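You operate a simulated robot arm through the tools that you are given. There is no shell and no other tool.

The job below is to be done with a simulated two-armed robot. You get a single attempt, and the scene is never put back.

TASK
Shut both bearings from the blue drawer in the yellow box.
Fine: push the drawer in to free it, and shut it again.

The check looks at the end state, three seconds after you hand in, the way a careful person would. Anything else that was tipped, shoved, dropped, spilled or broken makes it a failure.

THE ROBOT
Two 7-joint arms with two-finger grippers on one trunk that stands fixed in place. Base frame: the origin is at the foot of the trunk, x ahead of it, y to its left, z up. Units: cm, rad, N and s.
The left shoulder is at [6.2, 21.6, 134.9], the right one opposite. With the tool pointing down near the work surface each hand reaches from about 10 to 70 cm from the base axis, measured 20 degrees to its own side. Payload 3.43 kg a hand.
The TCP of each hand is the grasp point between the finger pads, 2 cm short of the fingertips. In the tool frame z runs along the fingers and y along their closing line. Largest opening 12.4 cm; the body of the gripper starts 9.3 cm behind the TCP.
Orientation is that of the tool frame in the base frame, as a unit quaternion [w, x, y, z]. With the fingers straight down and closing along the base's y, the tool's x points along the base's -x, its y along +y and its z along -z.

THE INTERFACE
- The arms move only by the tool arm_command. It takes "left_deltas", "right_deltas" or both (then of equal length, played together; a hand with none holds still); each is text: rows parted by semicolons, each of 7 numbers parted by spaces: the shift along the base's x, y, z in cm, then the turn, a rotation vector about the base's x, y, z in rad, then the opening, from 0 (shut) to 1 (fully open). In form: tx ty tz wx wy wz jaw; .... A call has 1 to 20 rows; each row is the pose to reach, as a shift and turn from the pose commanded when the call began. Rows are played at 5 a second. More than 5 cm and 0.15 rad between two rows, or a gripper value outside its range, and nothing of the call is played. A pose out of reach is approached as far as the arm can. The call stops where the force on the tool passes 40 N (or 10 N more than at its start, if that is more) or the arm is blocked; 0.2 s more then pass. Each finger travels about 7.2 cm/s and halts on what it meets, pressing with about 21 N; the grip force reading is that of the motor and also rises with nothing between the fingers. The clock runs only during rows and for 0.2 s after the last one: add rows that repeat a pose to give the fingers time. It gives the time, the measured TCP pose, the force on the tool (base axes), the opening and the grip force at its end, in the units of the frame above (readings bear some noise), with the torque about the TCP (base axes, N m) and any sound that the robot's microphone picked up, and new pictures: "pictures" is both (left out), scene, wrist or none (wrist: the cameras of the hands that moved).
- Cameras (640 x 400 px; columns grow to the right, rows downward): "scene" is now at [14.6, -5.55, 150.04]; the picture's right is [-0.73, -0.68, 0.00], its down [-0.53, 0.56, -0.64] and it looks along [0.44, -0.46, -0.77] (base axes); focal length 214 px, centre (320, 200). "left" rides on the left gripper at [8.2, -1.4, -14] in its tool frame; the picture's right is [0.17, 0.99, 0.00], its down [-0.83, 0.14, -0.54] and it looks along [-0.53, 0.09, 0.84] (tool axes); focal length 243 px, centre (320, 200). "right" rides on the right gripper at [8.2, 1.4, -14] in its tool frame; the picture's right is [-0.17, 0.99, 0.00], its down [-0.83, -0.14, -0.54] and it looks along [-0.53, -0.09, 0.84] (tool axes); focal length 243 px, centre (320, 200). There is no depth. A picture from a camera that has moved, and an enlarged one, comes with that camera's place and axes in the base frame and with its lens.
- raise_lower(by): slides the trunk up (or, below 0, down) by that many cm; the arms and the scene camera ride with it, the base frame stays. It gives what a move gives, with no picture.
- turn_head(pan, tilt): turns the head with the scene camera to pan (to the left, within 1.396 rad either way) and tilt (down, from -0.506 to 1.204), counted from straight ahead of the robot. It gives what a move gives, and a new picture of the scene camera.
- enlarge(camera, box): a new picture of the part [left, top, right, bottom] of that camera's present view, enlarged. The clock stands still meanwhile.
- finish_job(): hands the job in; it is judged then, once.

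Nothing tells you positions but the pictures and the camera data. Unless the task says otherwise, let go and move clear before handing in.

The tools are called as name(argument=value, ...) on one line, values as JSON. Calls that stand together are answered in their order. arm_command: Moves the arms, as the interface text tells. Its arguments: {"type":"object","properties":{"left_deltas":{"type":"string"},"right_deltas":{"type":"string"},"pictures":{"type":"string","enum":["both","scene","wrist","none"]}},"required":[]} The other tools are called the same way: raise_lower (by) slides the trunk up or down; turn_head (pan, tilt) turns the head that bears the scene camera; enlarge (camera, box) takes an enlarged picture of a part of a camera's view; finish_job () hands the job in.

At the start:

```text
time: 0.0
left_position: [35.49, -2.18, 126.12]
left_orientation: [0.0, -0.002, 1.0, 0.0]
left_wrist_force: [0.2, -0.8, -0.3]
left_ft_torque: [-0.03, 0.02, -0.05]
left_grip_width: 12.43
left_finger_force: 0.1
right_position: [36.98, -46.05, 110.1]
right_orientation: [0.0, 0.001, 1.0, 0.0]
right_wrist_force: [0.4, 0.2, -0.6]
right_ft_torque: [0.03, 0.02, -0.01]
right_grip_width: 12.38
right_finger_force: 0.1
trunk travel left (down, up): [-50.0, 9.1]
head pan, tilt: [-0.817, 0.881]
```

scene: 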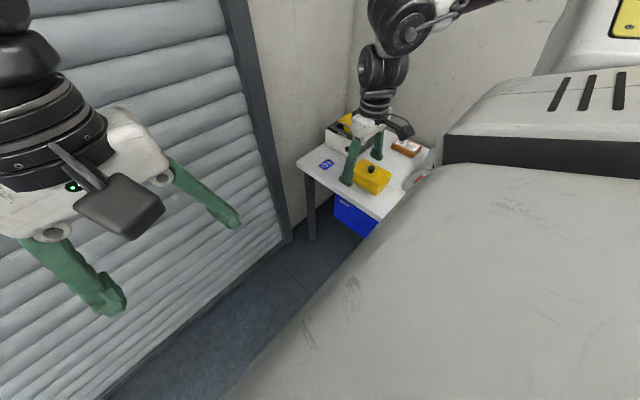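
right: 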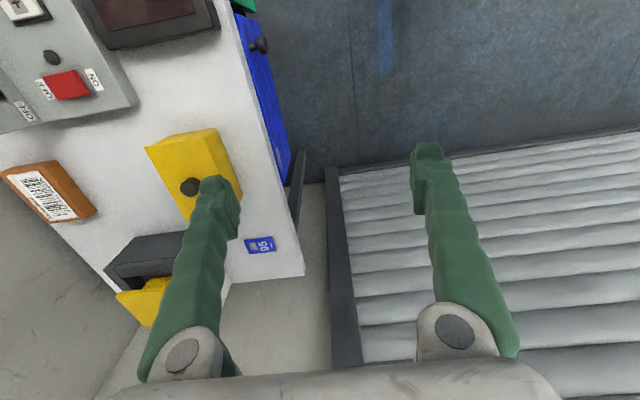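
left: 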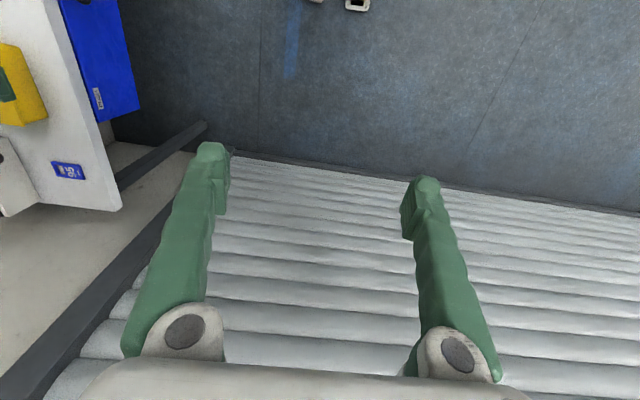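

I see a small white table on the robot's right with a yellow box with a black knob, and a blue drawer under the table top. I'll take closer looks before moving.

enlarge(camera="scene", box=[280, 90, 440, 250])

enlarge(camera="right", box=[0, 0, 320, 330])

enlarge(camera="left", box=[0, 0, 200, 220])

turn_head(pan=-1.2, tilt=1.0)

```text
2.50 times, centred on (360, 170) of scene
camera zoom: at [14.6, -5.55, 150.04], right [-0.73, -0.68, 0.0], down [-0.53, 0.56, -0.64], along [0.44, -0.46, -0.77], focal length 536 px, centre (220, 275)
```

zoom: 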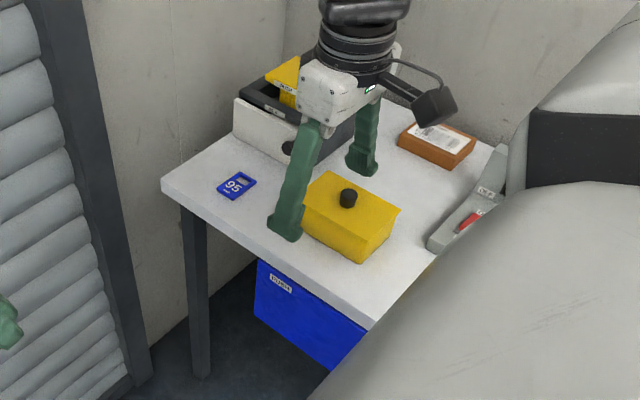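

```text
1.21 times, centred on (160, 165) of right
camera zoom: at [28.84, -44.78, 124.16], right [0.17, 0.99, 0.0], down [0.83, -0.14, 0.54], along [0.53, -0.09, -0.84], focal length 294 px, centre (514, 242)
```

zoom: 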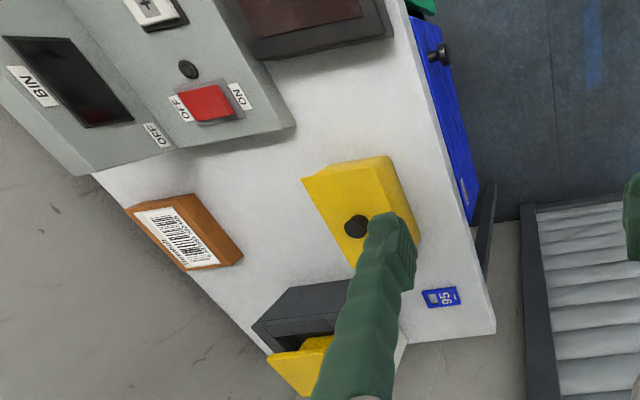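

```text
1.82 times, centred on (100, 110) of left
camera zoom: at [27.24, -3.56, 140.1], right [-0.17, 0.99, 0.0], down [0.83, 0.14, 0.54], along [0.53, 0.09, -0.84], focal length 441 px, centre (720, 364)
```

zoom: 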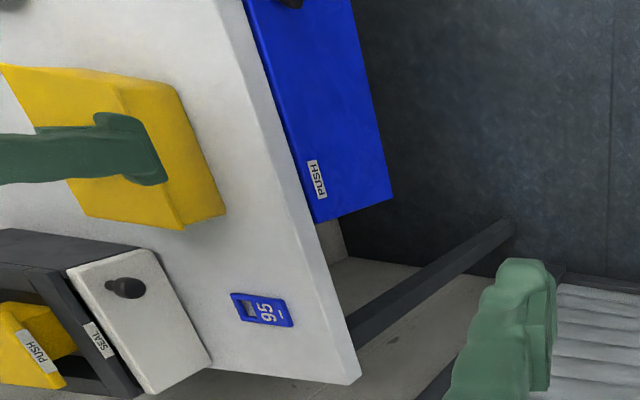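

```text
time: 0.9
left_position: [35.49, -2.19, 125.99]
left_orientation: [0.0, -0.002, 1.0, 0.001]
left_wrist_force: [0.3, 0.6, -0.9]
left_ft_torque: [-0.05, -0.03, 0.0]
left_grip_width: 12.39
left_finger_force: 0.0
right_position: [36.9, -46.22, 110.33]
right_orientation: [0.001, 0.0, 1.0, 0.0]
right_wrist_force: [0.2, -0.1, -0.6]
right_ft_torque: [0.01, -0.03, 0.0]
right_grip_width: 12.38
right_finger_force: 0.0
trunk travel left (down, up): [-50.0, 9.1]
head pan, tilt: [-1.201, 1.0]
camera scene: at [11.89, -6.47, 149.17], right [-0.93, -0.36, 0.0], down [-0.31, 0.78, -0.54], along [0.2, -0.5, -0.84], focal length 214 px, centre (320, 200)
```

scene: 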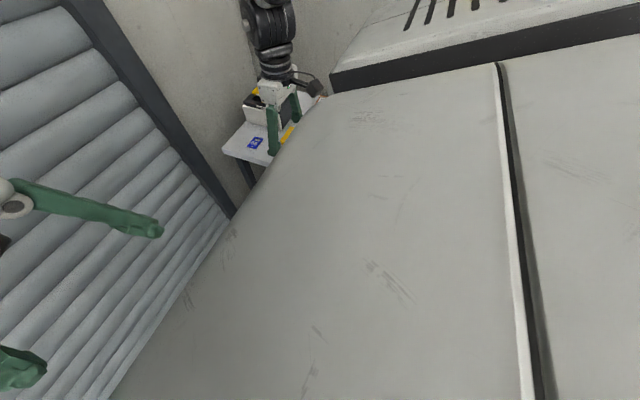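

The table top is at about z = 78 with the box near (46, -72); the drawer faces +y under the table edge. I'll shift the right arm for a clearer view of the table and set the head back.

arm_command(right_deltas="0 4 2 0 0 0 1; 0 8 4 0 0 0 1; 0 12 6 0 0 0 1; 0 16 8 0 0 0 1; 0 20 8 0 0 0 1; 0 20 8 0 0 0 1", pictures="wrist")

turn_head(pan=-0.8, tilt=0.75)

```text
time: 2.3
left_position: [35.37, -2.09, 126.02]
left_orientation: [0.0, -0.001, 1.0, 0.001]
left_wrist_force: [0.3, 1.1, -0.5]
left_ft_torque: [-0.02, 0.01, -0.02]
left_grip_width: 12.39
left_finger_force: 0.1
right_position: [36.77, -33.15, 116.95]
right_orientation: [0.0, 0.0, 1.0, 0.001]
right_wrist_force: [0.7, 0.3, 0.2]
right_ft_torque: [-0.03, 0.01, -0.01]
right_grip_width: 12.43
right_finger_force: 0.1
right hand out of reach, approached as far as the arm can: row 4, 5, 6
trunk travel left (down, up): [-50.0, 9.1]
head pan, tilt: [-1.201, 1.0]
camera right: at [28.73, -31.67, 130.87], right [0.16, 0.99, 0.0], down [0.83, -0.14, 0.54], along [0.53, -0.09, -0.84], focal length 243 px, centre (320, 200)
```

right: 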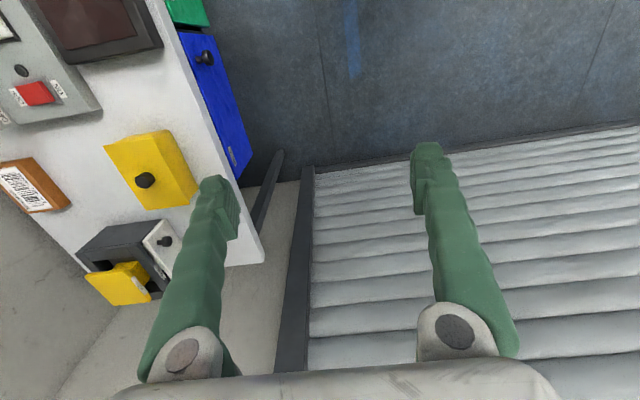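

```text
time: 3.1
left_position: [35.39, -2.25, 126.1]
left_orientation: [0.001, -0.001, 1.0, 0.0]
left_wrist_force: [0.1, -0.3, -0.7]
left_ft_torque: [0.01, 0.02, -0.02]
left_grip_width: 12.43
left_finger_force: 0.0
right_position: [36.94, -33.24, 116.9]
right_orientation: [0.0, 0.0, 1.0, 0.0]
right_wrist_force: [-0.4, 0.8, -1.3]
right_ft_torque: [-0.01, 0.03, 0.01]
right_grip_width: 12.4
right_finger_force: 0.2
trunk travel left (down, up): [-50.0, 9.1]
head pan, tilt: [-0.799, 0.75]
camera scene: at [15.13, -5.95, 151.08], right [-0.72, -0.7, 0.0], down [-0.48, 0.49, -0.73], along [0.51, -0.52, -0.68], focal length 214 px, centre (320, 200)
```

scene: 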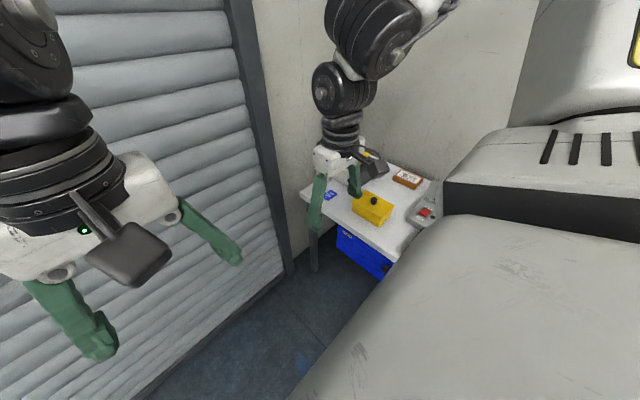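

enlarge(camera="right", box=[0, 0, 270, 310])

enlarge(camera="right", box=[60, 110, 220, 310])

enlarge(camera="scene", box=[290, 150, 450, 290])

enlarge(camera="right", box=[150, 0, 290, 190])

```text
1.29 times, centred on (135, 155) of right
camera zoom: at [28.73, -31.79, 130.84], right [0.17, 0.99, 0.0], down [0.83, -0.14, 0.54], along [0.53, -0.09, -0.84], focal length 313 px, centre (559, 258)
```

zoom: 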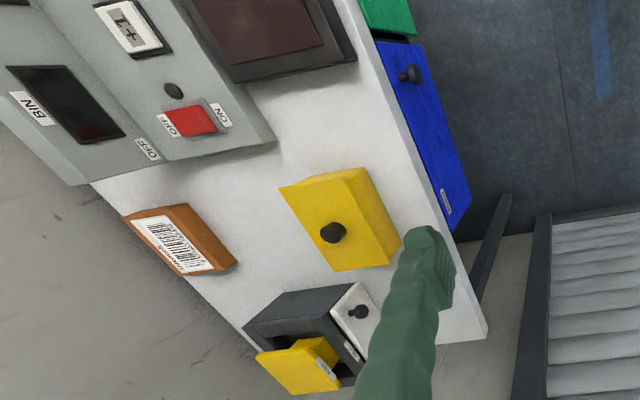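

```text
2.00 times, centred on (140, 210) of right
camera zoom: at [28.73, -31.79, 130.84], right [0.17, 0.99, 0.0], down [0.83, -0.14, 0.54], along [0.53, -0.09, -0.84], focal length 485 px, centre (680, 180)
```

zoom: 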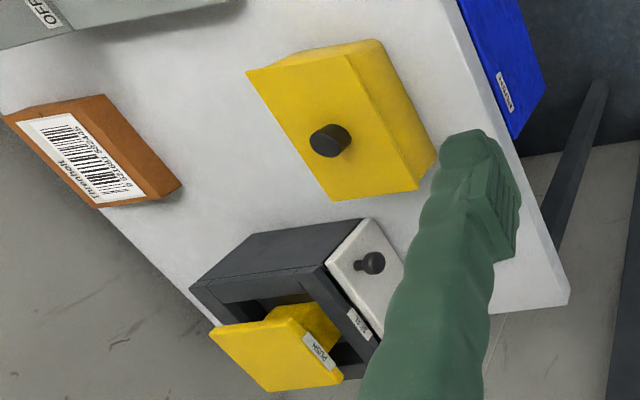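

```text
2.86 times, centred on (370, 220) of scene
camera zoom: at [15.13, -5.95, 151.08], right [-0.72, -0.7, 0.0], down [-0.48, 0.49, -0.73], along [0.51, -0.52, -0.68], focal length 613 px, centre (177, 143)
```

zoom: 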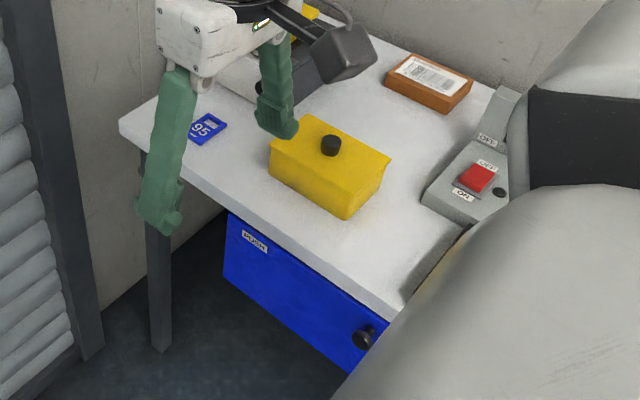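

```text
2.11 times, centred on (220, 95) of right
camera zoom: at [28.73, -31.79, 130.84], right [0.17, 0.99, 0.0], down [0.83, -0.14, 0.54], along [0.53, -0.09, -0.84], focal length 511 px, centre (530, 421)
```

zoom: 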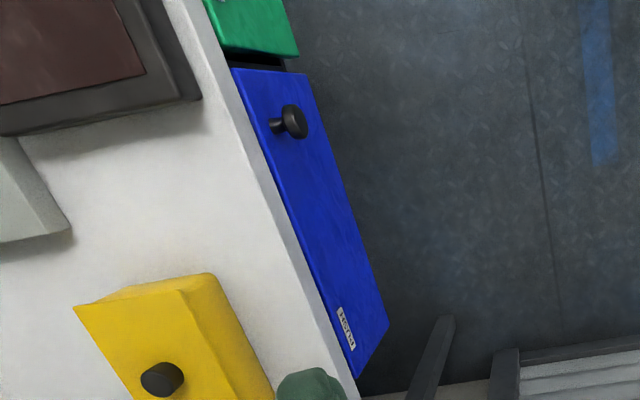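

There are three yellow-ish things: the knobbed yellow box, and a "PUSH/SEAL" press behind it (leave alone). The blue drawer's front is at about y = -57.5, its knob near (27, -54, 75) and its PUSH label near (48, -57.5, 73). Next I turn the right hand so its camera faces the drawer.

arm_command(right_deltas="0 -1 0 0 0 -0.145 1; 0 -2 0 0 0 -0.29 1; 0 -3 0 0 0 -0.435 1; 0 -4 0 0 0 -0.58 1; 0 -5 0 0 0 -0.725 1; 0 -6 0 0 0 -0.87 1; 0 -7 0 0 0 -1.015 1; 0 -8 0 0 0 -1.16 1; 0 -8 0 0 0 -1.305 1; 0 -8 0 0 0 -1.45 1; 0 -8 0 0 0 -1.571 1; 0 -8 0 0 0 -1.571 1", pictures="both")

```text
time: 5.7
left_position: [35.83, -2.4, 125.9]
left_orientation: [-0.001, 0.0, 1.0, 0.001]
left_wrist_force: [0.3, 0.2, 0.3]
left_ft_torque: [0.02, 0.05, 0.03]
left_grip_width: 12.38
left_finger_force: 0.1
right_position: [9.69, -62.99, 104.16]
right_orientation: [-0.023, 0.673, 0.739, 0.017]
right_wrist_force: [0.3, 1.5, -3.6]
right_ft_torque: [-0.21, 0.14, 0.01]
right_grip_width: 12.39
right_finger_force: 0.0
right hand out of reach, approached as far as the arm can: row 1, 2, 3, 4, 5, 6, 7, 8, 9, 10, 11, 12
trunk travel left (down, up): [-50.0, 9.1]
head pan, tilt: [-0.799, 0.75]
camera scene: at [15.51, -6.29, 151.0], right [-0.72, -0.7, 0.0], down [-0.48, 0.49, -0.73], along [0.51, -0.52, -0.68], focal length 214 px, centre (320, 200)
camera right: at [10.46, -55.45, 118.59], right [1.0, -0.07, -0.01], down [-0.05, -0.87, 0.49], along [-0.05, -0.49, -0.87], focal length 243 px, centre (320, 200)
```

scene: 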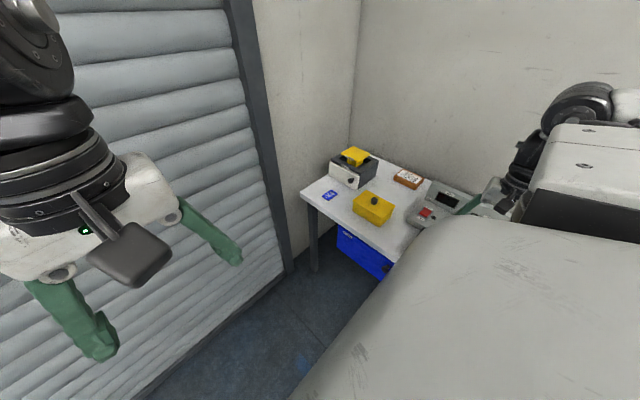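
right: 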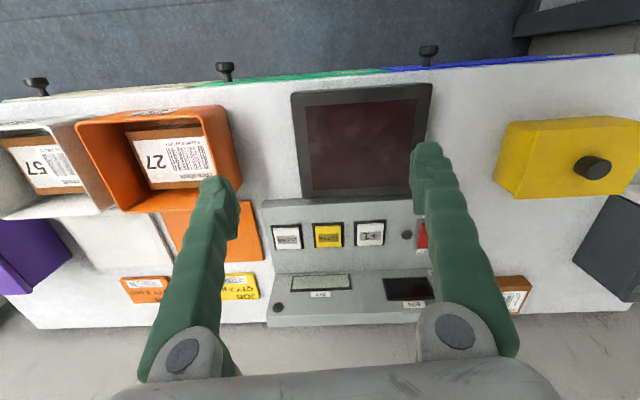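

The hand drifted to (10, -63, 104) because that turned pose at that height is out of reach. I'll test a small step down to see where the commanded pose sits.

arm_command(right_deltas="0 0 -3 0 0 0 1; 0 0 -3 0 0 0 1", pictures="none")

```text
time: 6.3
left_position: [35.46, -2.12, 126.01]
left_orientation: [0.0, -0.001, 1.0, 0.001]
left_wrist_force: [-0.3, -0.1, 0.0]
left_ft_torque: [0.0, -0.02, 0.03]
left_grip_width: 12.39
left_finger_force: 0.0
right_position: [11.2, -62.73, 101.73]
right_orientation: [0.006, 0.671, 0.74, 0.046]
right_wrist_force: [0.3, 0.2, -0.9]
right_ft_torque: [0.01, 0.01, 0.02]
right_grip_width: 12.39
right_finger_force: 0.0
trunk travel left (down, up): [-50.0, 9.1]
head pan, tilt: [-0.799, 0.75]
```

arm_command(right_deltas="3 3 0 0 0 0 1; 6 6 0 0 0 0 1; 9 9 0 0 0 0 1; 12 12 0 0 0 0 1; 15 15 0 0 0 0 1; 18 18 0 0 0 0 1; 18 18 0 0 0 0 1", pictures="both")

```text
time: 7.9
left_position: [35.4, -2.23, 126.13]
left_orientation: [0.0, -0.001, 1.0, 0.0]
left_wrist_force: [0.0, 0.0, 0.2]
left_ft_torque: [0.02, 0.02, 0.0]
left_grip_width: 12.41
left_finger_force: 0.0
right_position: [12.03, -61.95, 101.89]
right_orientation: [0.005, 0.671, 0.74, 0.046]
right_wrist_force: [0.2, -0.3, 0.0]
right_ft_torque: [0.0, 0.01, 0.03]
right_grip_width: 12.41
right_finger_force: 0.1
right hand out of reach, approached as far as the arm can: row 1, 2, 3, 4, 5, 6, 7
trunk travel left (down, up): [-50.0, 9.1]
head pan, tilt: [-0.799, 0.75]
camera scene: at [15.15, -5.93, 151.08], right [-0.72, -0.7, 0.0], down [-0.48, 0.49, -0.73], along [0.51, -0.52, -0.68], focal length 214 px, centre (320, 200)
camera right: at [11.65, -54.48, 116.26], right [1.0, -0.07, 0.07], down [-0.09, -0.87, 0.48], along [0.02, -0.49, -0.87], focal length 243 px, centre (320, 200)
```

scene: 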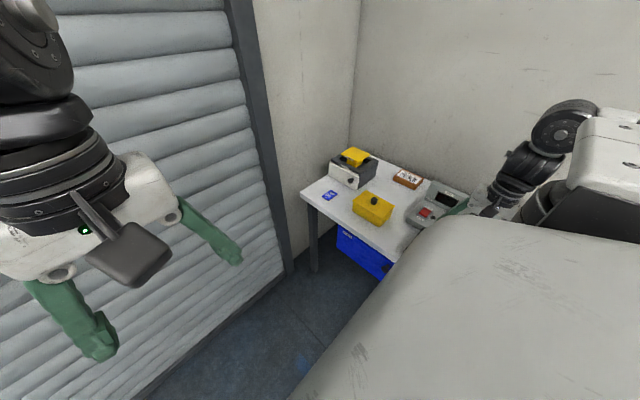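
right: 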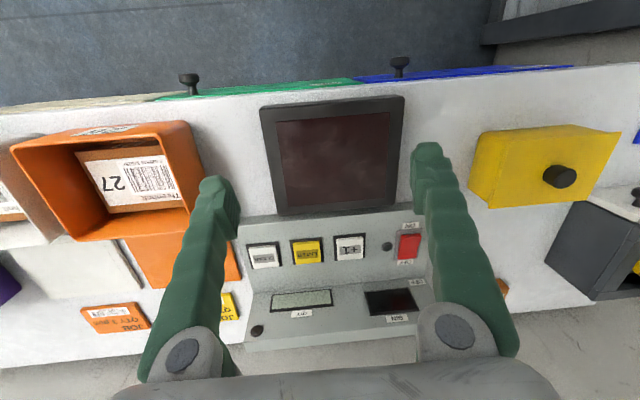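

The −90° turn runs the wrist into a joint limit. I'll turn back while returning toward (37, -45), then try the other direction.

arm_command(right_deltas="0 0 0 0 0 0.14 1; 0 0 0 0 0 0.28 1; 1 1 0 0 0 0.42 1; 3 2 0 0 0 0.56 1; 6 4 0 0 0 0.70 1; 9 6 0 0 0 0.84 1; 12 8 0 0 0 0.98 1; 15 10 0 0 0 1.12 1; 18 12 0 0 0 1.26 1; 21 14 0 0 0 1.40 1; 23 16 0 0 0 1.5 1; 23 16 0 0 0 1.5 1", pictures="wrist")

```text
time: 10.7
left_position: [35.5, -2.39, 126.12]
left_orientation: [0.0, -0.001, 1.0, 0.001]
left_wrist_force: [-0.5, -0.6, -0.4]
left_ft_torque: [0.03, -0.02, 0.03]
left_grip_width: 12.39
left_finger_force: 0.1
right_position: [37.68, -45.65, 105.44]
right_orientation: [0.009, -0.014, 0.999, 0.038]
right_wrist_force: [0.0, -0.3, 0.1]
right_ft_torque: [0.0, -0.06, 0.01]
right_grip_width: 12.39
right_finger_force: 0.0
trunk travel left (down, up): [-50.0, 9.1]
head pan, tilt: [-0.799, 0.75]
stopped in row 12 (right hand): the arm was blocked; the commanded pose is now the measured one
camera right: at [29.32, -45.51, 119.28], right [0.14, 0.99, 0.08], down [0.83, -0.16, 0.54], along [0.55, -0.01, -0.84], focal length 243 px, centre (320, 200)
```

right: 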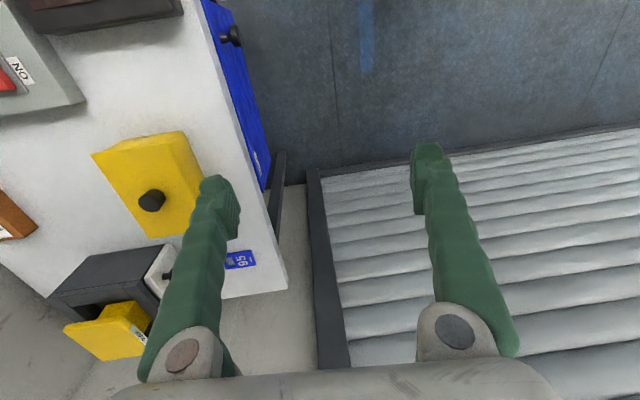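

Back at the start configuration. I'll now tilt the hand so the fingers point toward −y and down, facing the drawer front, and come down a bit.

arm_command(right_deltas="0 1 -2 -0.14 0.018 -0.028 1; 0 2 -4 -0.28 0.018 -0.028 1; 0 3 -6 -0.42 0.018 -0.028 1; 0 4 -8 -0.56 0.018 -0.028 1; 0 5 -10 -0.70 0.018 -0.028 1; 0 5 -12 -0.84 0.018 -0.028 1; 0 5 -12 -0.84 0.018 -0.028 1", pictures="both")

```text
time: 12.3
left_position: [35.6, -2.11, 126.01]
left_orientation: [0.0, -0.001, 1.0, 0.0]
left_wrist_force: [1.1, -0.3, 0.1]
left_ft_torque: [0.01, 0.01, 0.0]
left_grip_width: 12.4
left_finger_force: 0.0
right_position: [41.74, -53.53, 92.4]
right_orientation: [-0.006, -0.003, 0.93, -0.369]
right_wrist_force: [0.0, -0.8, -0.1]
right_ft_torque: [0.01, 0.0, -0.02]
right_grip_width: 12.41
right_finger_force: 0.2
right hand out of reach, approached as far as the arm can: row 3, 4, 5, 6, 7
trunk travel left (down, up): [-50.0, 9.1]
head pan, tilt: [-0.799, 0.75]
camera scene: at [15.24, -5.92, 151.08], right [-0.72, -0.7, 0.0], down [-0.48, 0.49, -0.73], along [0.51, -0.52, -0.68], focal length 214 px, centre (320, 200)
camera right: at [33.75, -42.91, 101.77], right [0.15, 0.72, -0.68], down [0.84, 0.27, 0.48], along [0.53, -0.64, -0.56], focal length 243 px, centre (320, 200)
```

scene: 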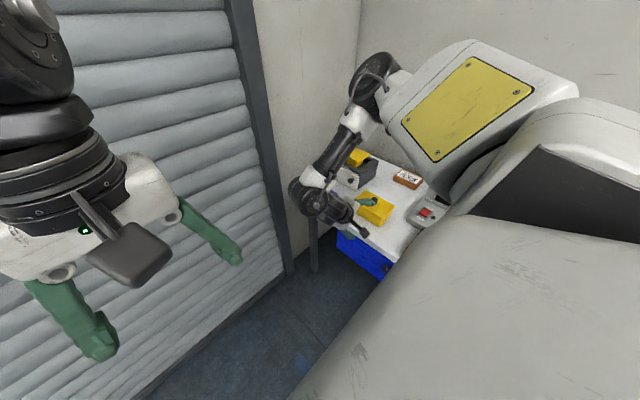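
right: 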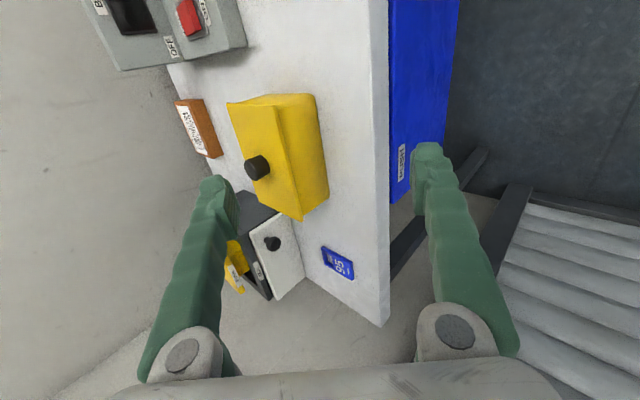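

enlarge(camera="right", box=[340, 0, 480, 220])

enlarge(camera="right", box=[200, 70, 380, 300])

enlarge(camera="scene", box=[310, 150, 450, 290])

```text
1.82 times, centred on (410, 110) of right
camera zoom: at [33.75, -42.91, 101.77], right [0.15, 0.72, -0.68], down [0.84, 0.27, 0.48], along [0.53, -0.64, -0.56], focal length 441 px, centre (156, 364)
```

zoom: 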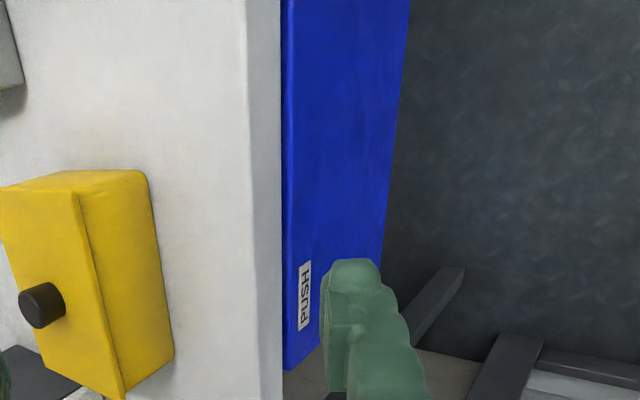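

```text
1.74 times, centred on (290, 185) of right
camera zoom: at [33.75, -42.91, 101.77], right [0.15, 0.72, -0.68], down [0.84, 0.27, 0.48], along [0.53, -0.64, -0.56], focal length 422 px, centre (372, 226)
```

zoom: 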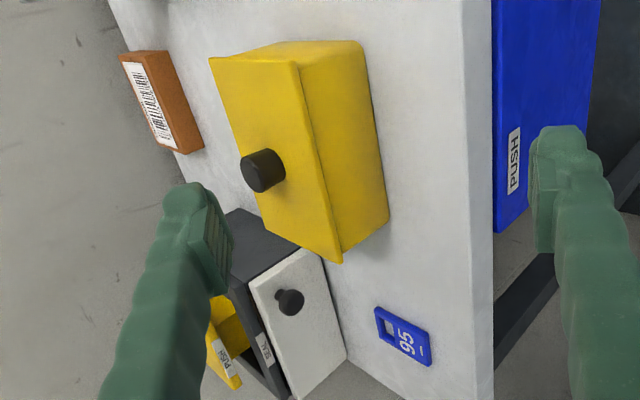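

```text
2.86 times, centred on (380, 220) of scene
camera zoom: at [15.24, -5.92, 151.08], right [-0.72, -0.7, 0.0], down [-0.48, 0.49, -0.73], along [0.51, -0.52, -0.68], focal length 613 px, centre (149, 143)
```

zoom: 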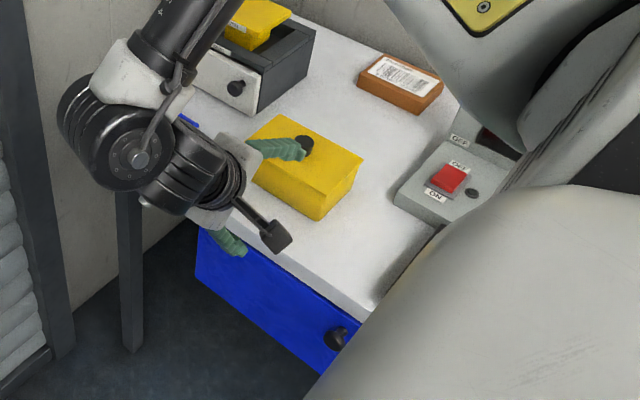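

The blue front stands slightly proud of the table edge (front at y ≈ -57, z 58–76, x 22–53); the PUSH label is at about (48.4, -57, 73.7). I'll close the fingers and come down in front of the label.

arm_command(right_deltas="1.5 1 -2 0.08 0 0 0.5; 3 2 -4 0.16 0 0 0; 4.5 2.5 -6 0.25 0 0 0; 6 2.5 -8.5 0.25 0 0 0; 6.7 2.5 -11 0.25 0 0 0; 6.7 2.5 -11 0.25 0 0 0; 6.7 2.5 -11 0.25 0 0 0", pictures="both")

```text
time: 13.9
left_position: [35.49, -2.16, 126.07]
left_orientation: [-0.001, -0.001, 1.0, 0.0]
left_wrist_force: [0.5, 0.7, 0.2]
left_ft_torque: [-0.02, -0.02, 0.04]
left_grip_width: 12.37
left_finger_force: 0.1
right_position: [48.14, -51.22, 81.94]
right_orientation: [-0.005, -0.005, 0.967, -0.253]
right_wrist_force: [0.1, 0.2, 0.6]
right_ft_torque: [-0.01, 0.02, 0.02]
right_grip_width: 0.0
right_finger_force: 20.9
right hand out of reach, approached as far as the arm can: row 5, 6, 7
trunk travel left (down, up): [-50.0, 9.1]
head pan, tilt: [-0.799, 0.75]
camera scene: at [15.19, -5.91, 151.08], right [-0.72, -0.7, 0.0], down [-0.48, 0.49, -0.73], along [0.51, -0.52, -0.68], focal length 214 px, centre (320, 200)
camera right: at [40.18, -43.09, 93.51], right [0.15, 0.86, -0.49], down [0.84, 0.15, 0.53], along [0.53, -0.49, -0.7], focal length 243 px, centre (320, 200)
```

scene: 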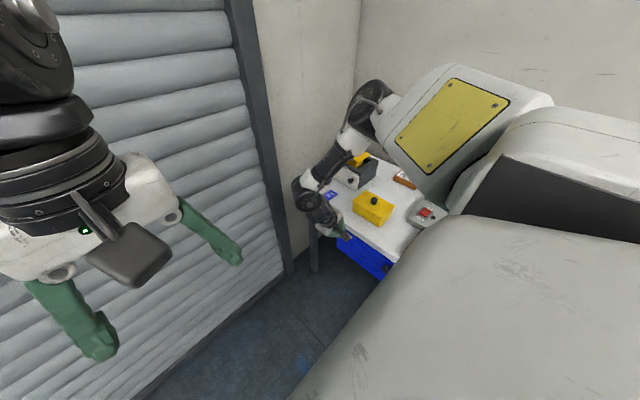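
right: 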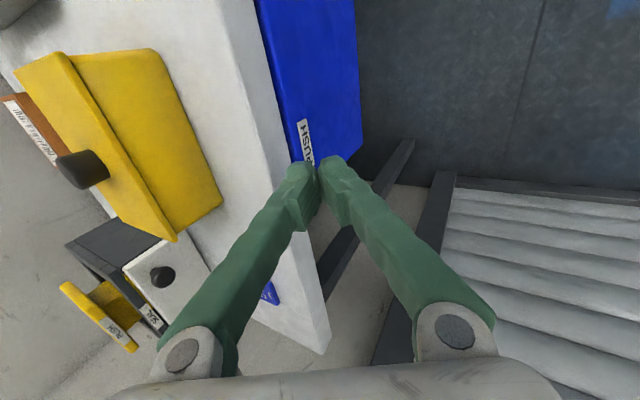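

The label is just ahead of the fingertips, and reach is near its limit; lowering the trunk 7.5 cm puts the tips level with the label.

raise_lower(by=-7.5)

arm_command(right_deltas="0.3 -1 0 0 0 0 0; 0.3 -2 0 0 0 0 0; 0.3 -2 0 0 0 0 0", pictures="both")

```text
time: 15.1
left_position: [35.44, -2.18, 118.55]
left_orientation: [0.0, -0.001, 1.0, 0.0]
left_wrist_force: [0.1, 0.7, 0.4]
left_ft_torque: [-0.01, 0.01, -0.02]
left_grip_width: 12.39
left_finger_force: 0.1
right_position: [48.17, -51.15, 74.53]
right_orientation: [-0.005, -0.003, 0.967, -0.256]
right_wrist_force: [-0.6, 0.6, -1.0]
right_ft_torque: [-0.01, 0.0, -0.01]
right_grip_width: 0.0
right_finger_force: 20.9
trunk travel left (down, up): [-42.5, 16.6]
head pan, tilt: [-0.799, 0.75]
```

```text
time: 15.8
left_position: [35.41, -2.01, 118.45]
left_orientation: [-0.001, 0.0, 1.0, -0.001]
left_wrist_force: [-0.2, -0.5, -0.4]
left_ft_torque: [0.0, -0.01, -0.01]
left_grip_width: 12.44
left_finger_force: 0.0
right_position: [48.53, -53.11, 74.57]
right_orientation: [-0.006, -0.004, 0.967, -0.256]
right_wrist_force: [-0.2, 0.6, 0.4]
right_ft_torque: [-0.06, 0.0, -0.01]
right_grip_width: 0.01
right_finger_force: 21.3
trunk travel left (down, up): [-42.5, 16.6]
head pan, tilt: [-0.799, 0.75]
camera scene: at [18.27, -5.89, 142.64], right [-0.72, -0.7, 0.0], down [-0.48, 0.49, -0.73], along [0.51, -0.52, -0.68], focal length 214 px, centre (320, 200)
camera right: at [40.5, -45.04, 86.06], right [0.16, 0.86, -0.49], down [0.84, 0.15, 0.53], along [0.52, -0.49, -0.7], focal length 243 px, centre (320, 200)
```

scene: 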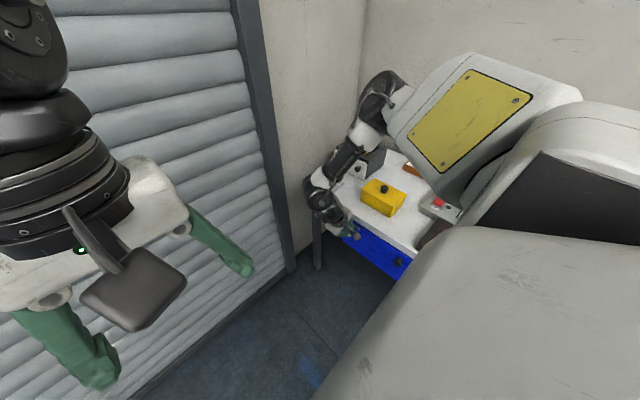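
right: 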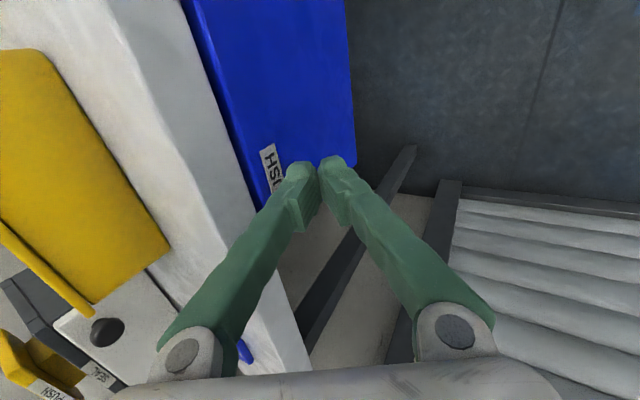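

The tips are a few cm in front of the label. I'll push in gently.

arm_command(right_deltas="0 -0.8 0 0 0 0 0; 0 -1.6 0 0 0 0 0; 0 -2.2 0 0 0 0 0; 0 -2.6 0 0 0 0 0; 0 -3 0 0 0 0 0; 0 -3.3 0 0 0 0 0; 0 -3.6 0 0 0 0 0; 0 -3.6 0 0 0 0 0", pictures="wrist")

```text
time: 17.8
left_position: [35.38, -2.05, 118.63]
left_orientation: [0.001, -0.001, 1.0, 0.0]
left_wrist_force: [-0.9, -0.6, -0.3]
left_ft_torque: [0.03, -0.02, -0.01]
left_grip_width: 12.41
left_finger_force: 0.0
right_position: [48.61, -56.09, 74.45]
right_orientation: [-0.005, -0.004, 0.969, -0.249]
right_wrist_force: [-2.6, 13.4, 7.0]
right_ft_torque: [-0.07, 0.04, -0.1]
right_grip_width: 0.0
right_finger_force: 20.8
trunk travel left (down, up): [-42.5, 16.6]
head pan, tilt: [-0.799, 0.75]
stopped in row 8 (right hand): the force on the tool passed its limit at 40 N (the readings are from after the stop); the commanded pose is now the measured one
camera right: at [40.54, -48.12, 86.07], right [0.15, 0.87, -0.48], down [0.84, 0.14, 0.53], along [0.53, -0.48, -0.7], focal length 243 px, centre (320, 200)
```

right: 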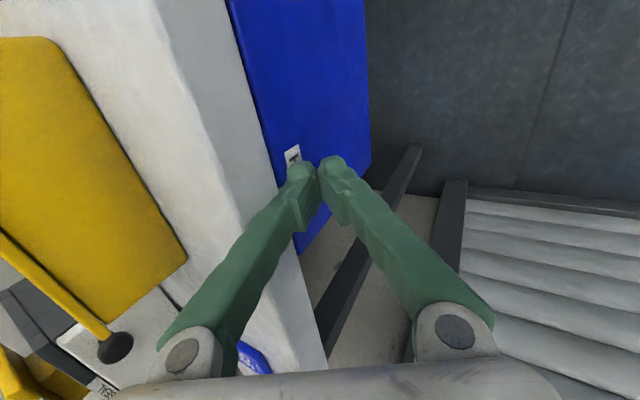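

arm_command(right_deltas="0 1 0 0 0 0 0; 0 2 0 0 0 0 0; 0 3.5 0 0 0 0 0; 0 5 0 0 0 0 0; 0 5 0 0 0 0 0", pictures="both")

enlarge(camera="scene", box=[310, 150, 470, 300])

```text
time: 19.0
left_position: [35.39, -2.04, 118.57]
left_orientation: [-0.001, -0.001, 1.0, 0.0]
left_wrist_force: [-0.1, -0.2, -0.6]
left_ft_torque: [-0.02, -0.02, 0.01]
left_grip_width: 12.4
left_finger_force: 0.0
right_position: [48.58, -51.15, 74.37]
right_orientation: [-0.006, -0.004, 0.968, -0.25]
right_wrist_force: [0.6, 0.1, -0.4]
right_ft_torque: [-0.01, 0.01, 0.01]
right_grip_width: 0.0
right_finger_force: 20.4
trunk travel left (down, up): [-42.5, 16.6]
head pan, tilt: [-0.799, 0.75]
camera scene: at [18.25, -5.94, 142.64], right [-0.72, -0.7, 0.0], down [-0.48, 0.49, -0.73], along [0.51, -0.52, -0.68], focal length 214 px, centre (320, 200)
camera right: at [40.47, -43.23, 86.03], right [0.15, 0.86, -0.48], down [0.84, 0.14, 0.53], along [0.52, -0.48, -0.7], focal length 243 px, centre (320, 200)
```

scene: 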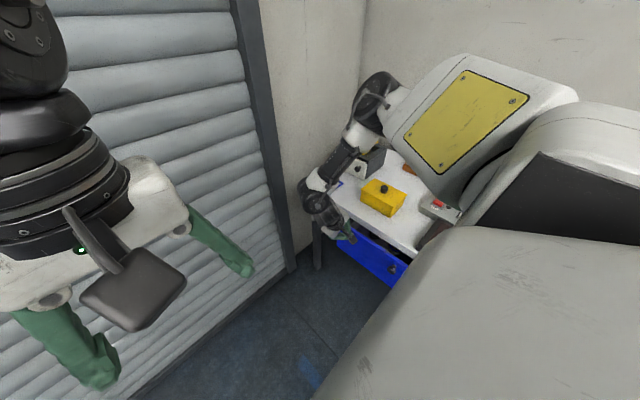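
right: 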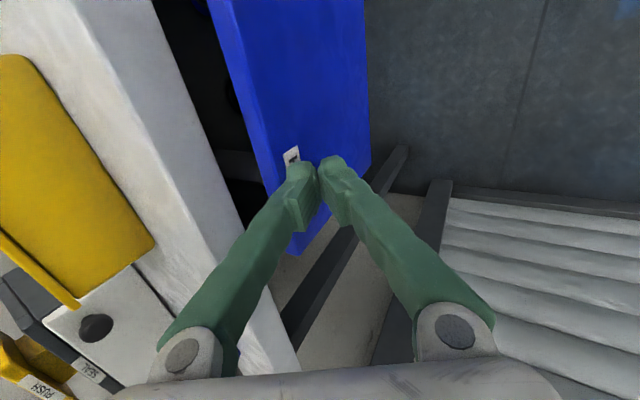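

```text
2.67 times, centred on (390, 225) of scene
camera zoom: at [18.25, -5.94, 142.64], right [-0.72, -0.7, 0.0], down [-0.48, 0.49, -0.73], along [0.51, -0.52, -0.68], focal length 572 px, centre (133, 133)
```

zoom: 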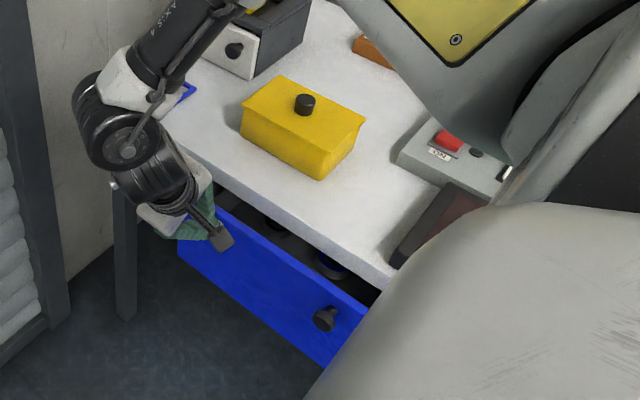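

The drawer has popped out a few cm and round things are visible inside. I'll back the hand off and lift it to see how far it came out.

arm_command(right_deltas="0 1.5 0 0 0 0 0; 0 3 1 0 0 0 0; 0 4 4 0 0 0 0; 0 4 8 0 0 0 0.3; 0 4 12 0 0 0 0.6; 0 4 12 0 0 0 0.6", pictures="both")

enlarge(camera="scene", box=[310, 150, 470, 300])

enlarge(camera="right", box=[100, 0, 400, 280])

```text
time: 20.4
left_position: [35.51, -2.11, 118.56]
left_orientation: [0.0, -0.002, 1.0, 0.0]
left_wrist_force: [0.1, 0.3, 0.8]
left_ft_torque: [0.02, 0.01, -0.01]
left_grip_width: 12.39
left_finger_force: 0.1
right_position: [48.66, -47.25, 86.42]
right_orientation: [-0.007, -0.006, 0.968, -0.25]
right_wrist_force: [-0.5, 0.0, 0.0]
right_ft_torque: [-0.02, -0.01, 0.02]
right_grip_width: 7.46
right_finger_force: 0.0
trunk travel left (down, up): [-42.5, 16.6]
head pan, tilt: [-0.799, 0.75]
camera scene: at [18.32, -5.96, 142.63], right [-0.72, -0.7, 0.0], down [-0.48, 0.49, -0.73], along [0.51, -0.52, -0.68], focal length 214 px, centre (320, 200)
camera right: at [40.7, -39.29, 98.02], right [0.15, 0.86, -0.48], down [0.84, 0.14, 0.53], along [0.52, -0.48, -0.7], focal length 243 px, centre (320, 200)
```

scene: 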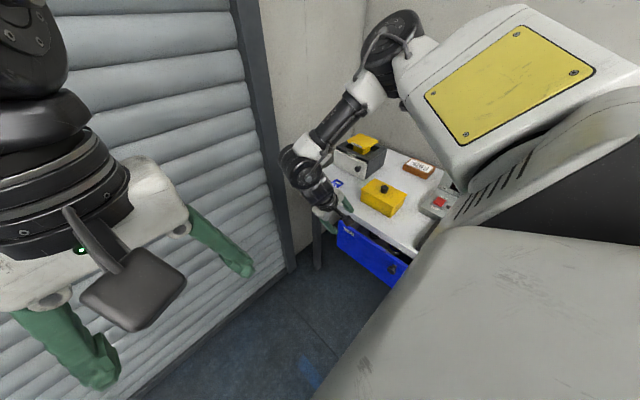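
right: 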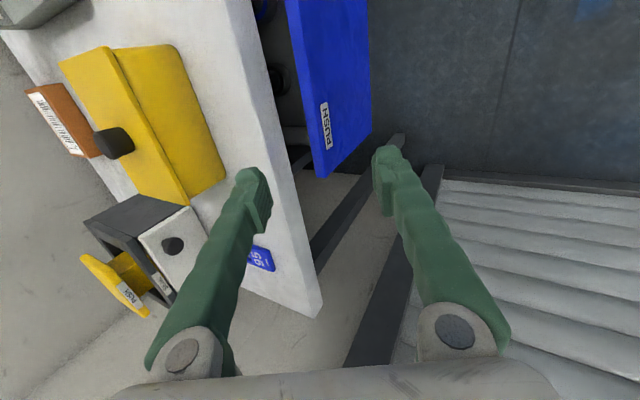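

```text
2.67 times, centred on (390, 225) of scene
camera zoom: at [18.32, -5.96, 142.63], right [-0.72, -0.7, 0.0], down [-0.48, 0.49, -0.73], along [0.51, -0.52, -0.68], focal length 572 px, centre (133, 133)
```

zoom: 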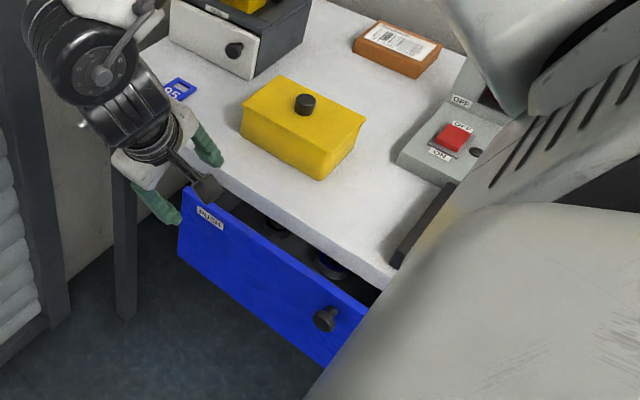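

```text
1.43 times, centred on (250, 140) of right
camera zoom: at [40.7, -39.29, 98.02], right [0.15, 0.86, -0.48], down [0.84, 0.14, 0.53], along [0.52, -0.48, -0.7], focal length 347 px, centre (420, 286)
```

zoom: 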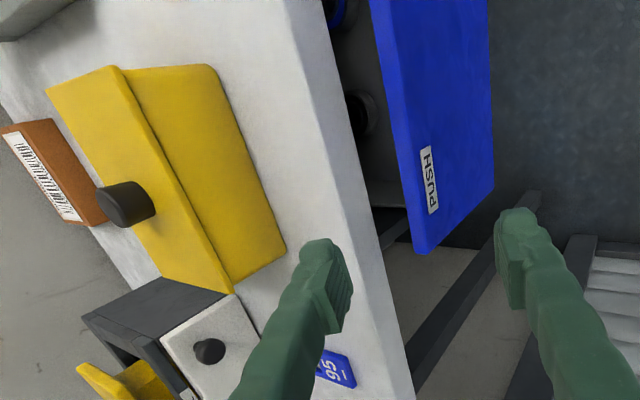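

The drawer is out about 4 cm (front at y ≈ -53.3). I'll straighten the hand to vertical and get above the front panel at x ≈ 39 to pinch its top edge with one finger inside.

arm_command(right_deltas="-1.5 -1 0 0.13 0 0 0.45; -3.5 -2 0 0.26 0 0 0.35; -5.5 -3.5 0 0.39 0 0 0.3; -7.5 -5 0 0.505 0 0 0.3; -9.5 -6.5 0 0.505 0 0 0.3; -9.5 -6.5 0 0.505 0 0 0.3; -9.5 -6.5 -2 0.505 0 0 0.3; -9.5 -6.5 -4 0.505 0 0 0.3; -9.5 -6.5 -4 0.505 0 0 0.3", pictures="both")

enlarge(camera="right", box=[150, 0, 470, 280])

```text
time: 22.4
left_position: [35.37, -2.15, 118.53]
left_orientation: [0.001, -0.001, 1.0, 0.0]
left_wrist_force: [-1.4, -0.4, 0.2]
left_ft_torque: [-0.02, -0.04, 0.01]
left_grip_width: 12.39
left_finger_force: 0.1
right_position: [38.97, -53.73, 82.41]
right_orientation: [-0.005, -0.007, 1.0, -0.001]
right_wrist_force: [-0.2, -0.2, -1.2]
right_ft_torque: [-0.01, -0.01, -0.03]
right_grip_width: 3.7
right_finger_force: 0.1
trunk travel left (down, up): [-42.5, 16.6]
head pan, tilt: [-0.799, 0.75]
camera scene: at [18.22, -5.91, 142.65], right [-0.72, -0.7, 0.0], down [-0.48, 0.49, -0.73], along [0.51, -0.52, -0.68], focal length 214 px, centre (320, 200)
camera right: at [31.08, -52.36, 96.49], right [0.15, 0.99, 0.0], down [0.84, -0.13, 0.53], along [0.53, -0.08, -0.85], focal length 243 px, centre (320, 200)
```

scene: 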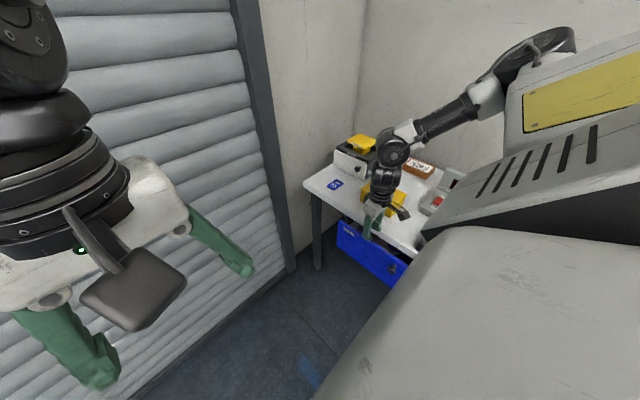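
right: 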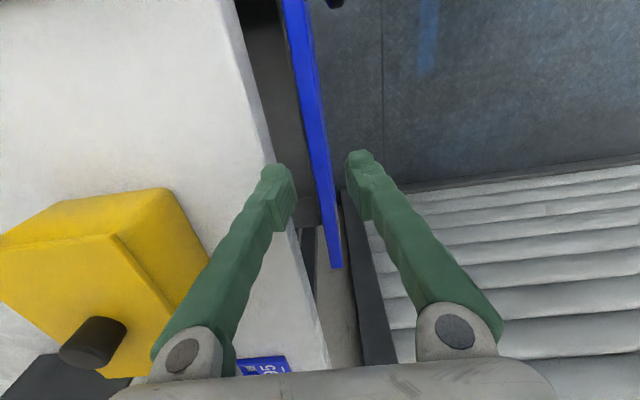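

```text
1.43 times, centred on (310, 140) of right
camera zoom: at [31.08, -52.36, 96.49], right [0.15, 0.99, 0.0], down [0.84, -0.13, 0.53], along [0.53, -0.08, -0.85], focal length 347 px, centre (334, 286)
```

zoom: 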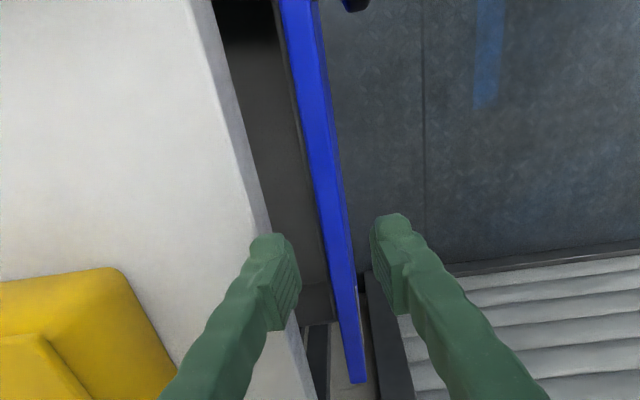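

The fingers straddle the panel top. I'll go down about 7.5 cm and close on it.

arm_command(right_deltas="0 0 -2 0 0 0 0.3; 0 0 -4 0 0 0 0.3; 0 0 -6 0 0 0 0.3; 0 0 -7.5 0 0 0 0.3; 0 0 -7.5 0 0 0 0.3; 0 0 -7.5 0 0 0 0.1; 0 0 -7.5 0 0 0 0.05; 0 0 -7.5 0 0 0 0.05; 0 0 -7.5 0 0 0 0.05", pictures="both")

```text
time: 24.4
left_position: [35.39, -2.09, 118.58]
left_orientation: [-0.001, -0.001, 1.0, -0.001]
left_wrist_force: [-0.4, 0.4, 0.3]
left_ft_torque: [0.0, 0.0, -0.03]
left_grip_width: 12.43
left_finger_force: 0.2
right_position: [38.95, -53.84, 74.84]
right_orientation: [-0.005, -0.007, 1.0, 0.001]
right_wrist_force: [-3.0, -1.6, -7.1]
right_ft_torque: [-0.05, -0.13, -0.46]
right_grip_width: 1.38
right_finger_force: 44.4
trunk travel left (down, up): [-42.5, 16.6]
head pan, tilt: [-0.799, 0.75]
camera scene: at [18.27, -5.97, 142.63], right [-0.72, -0.7, 0.0], down [-0.48, 0.49, -0.73], along [0.51, -0.52, -0.68], focal length 214 px, centre (320, 200)
camera right: at [30.98, -52.51, 88.9], right [0.15, 0.99, 0.0], down [0.84, -0.13, 0.53], along [0.52, -0.08, -0.85], focal length 243 px, centre (320, 200)
```

scene: 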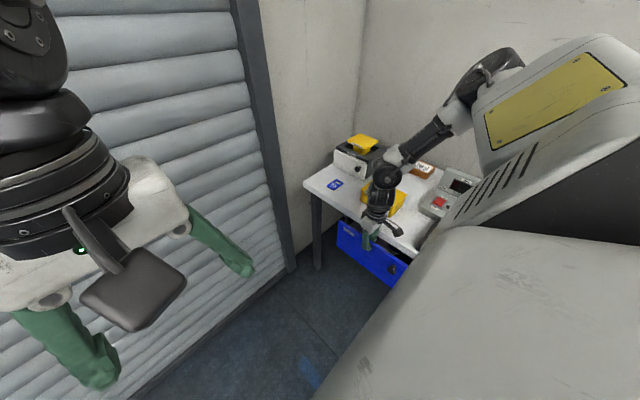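
right: 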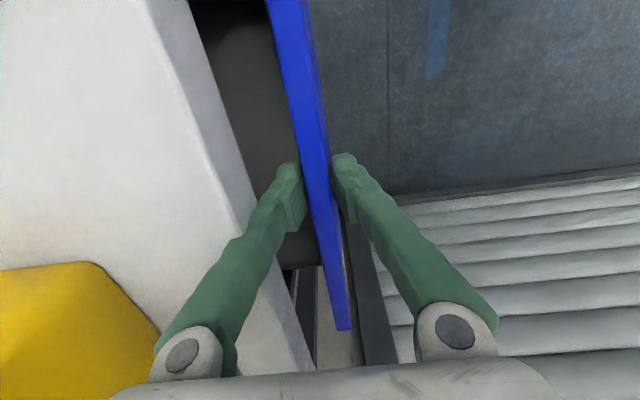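

Gripped the 1.4 cm panel. Now I pull the drawer out toward +y slowly.

arm_command(right_deltas="0 1 0 0 0 0 0.05; 0 2.5 0 0 0 0 0.05; 0 4 0 0 0 0 0.05; 0 5.5 0 0 0 0 0.05; 0 7 0 0 0 0 0.05; 0 8.5 0 0 0 0 0.05; 0 10 0 0 0 0 0.05; 0 10 0 0 0 0 0.05", pictures="both")

enlarge(camera="scene", box=[310, 150, 470, 300])

```text
time: 26.2
left_position: [35.49, -2.3, 118.52]
left_orientation: [0.0, -0.001, 1.0, 0.001]
left_wrist_force: [0.3, 0.0, 1.0]
left_ft_torque: [0.01, 0.0, 0.02]
left_grip_width: 12.37
left_finger_force: 0.0
right_position: [38.9, -43.91, 74.83]
right_orientation: [-0.006, -0.006, 1.0, 0.0]
right_wrist_force: [-5.5, 1.8, -19.0]
right_ft_torque: [-0.01, 0.14, -0.46]
right_grip_width: 1.43
right_finger_force: 45.2
trunk travel left (down, up): [-42.5, 16.6]
head pan, tilt: [-0.799, 0.75]
camera scene: at [18.32, -6.05, 142.62], right [-0.72, -0.7, 0.0], down [-0.48, 0.49, -0.73], along [0.51, -0.52, -0.68], focal length 214 px, centre (320, 200)
camera right: at [30.99, -42.5, 88.92], right [0.15, 0.99, 0.0], down [0.84, -0.13, 0.53], along [0.52, -0.08, -0.85], focal length 243 px, centre (320, 200)
```

scene: 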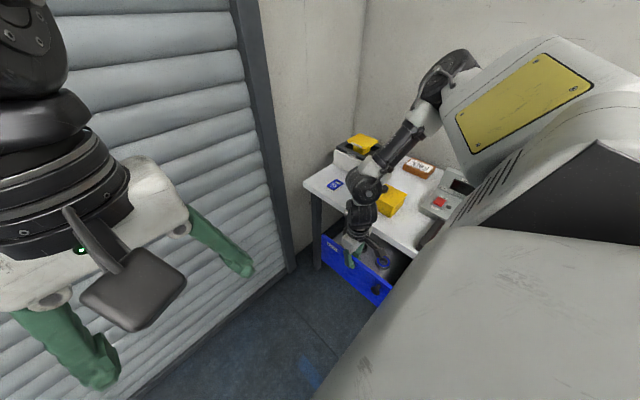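
right: 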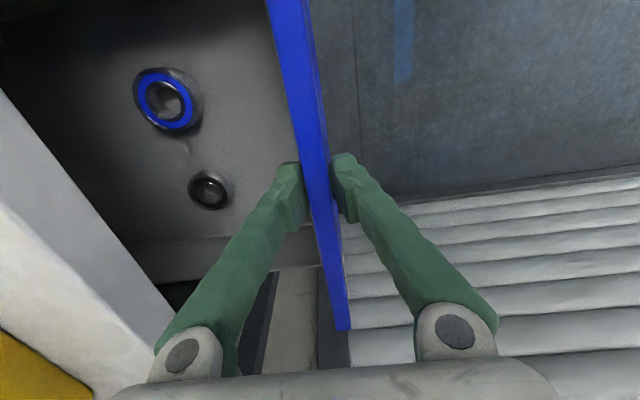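

```text
2.67 times, centred on (390, 225) of scene
camera zoom: at [18.32, -6.05, 142.62], right [-0.72, -0.7, 0.0], down [-0.48, 0.49, -0.73], along [0.51, -0.52, -0.68], focal length 572 px, centre (133, 133)
```

zoom: 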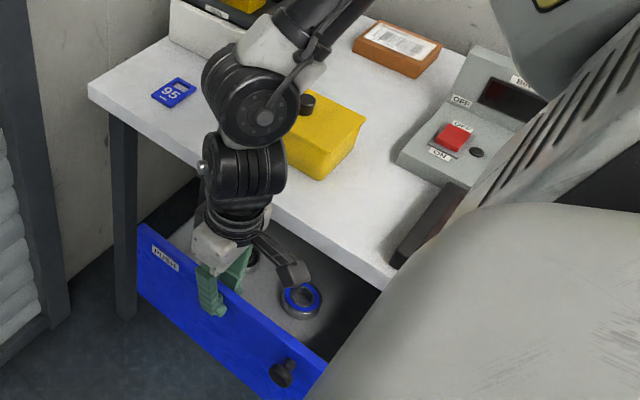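

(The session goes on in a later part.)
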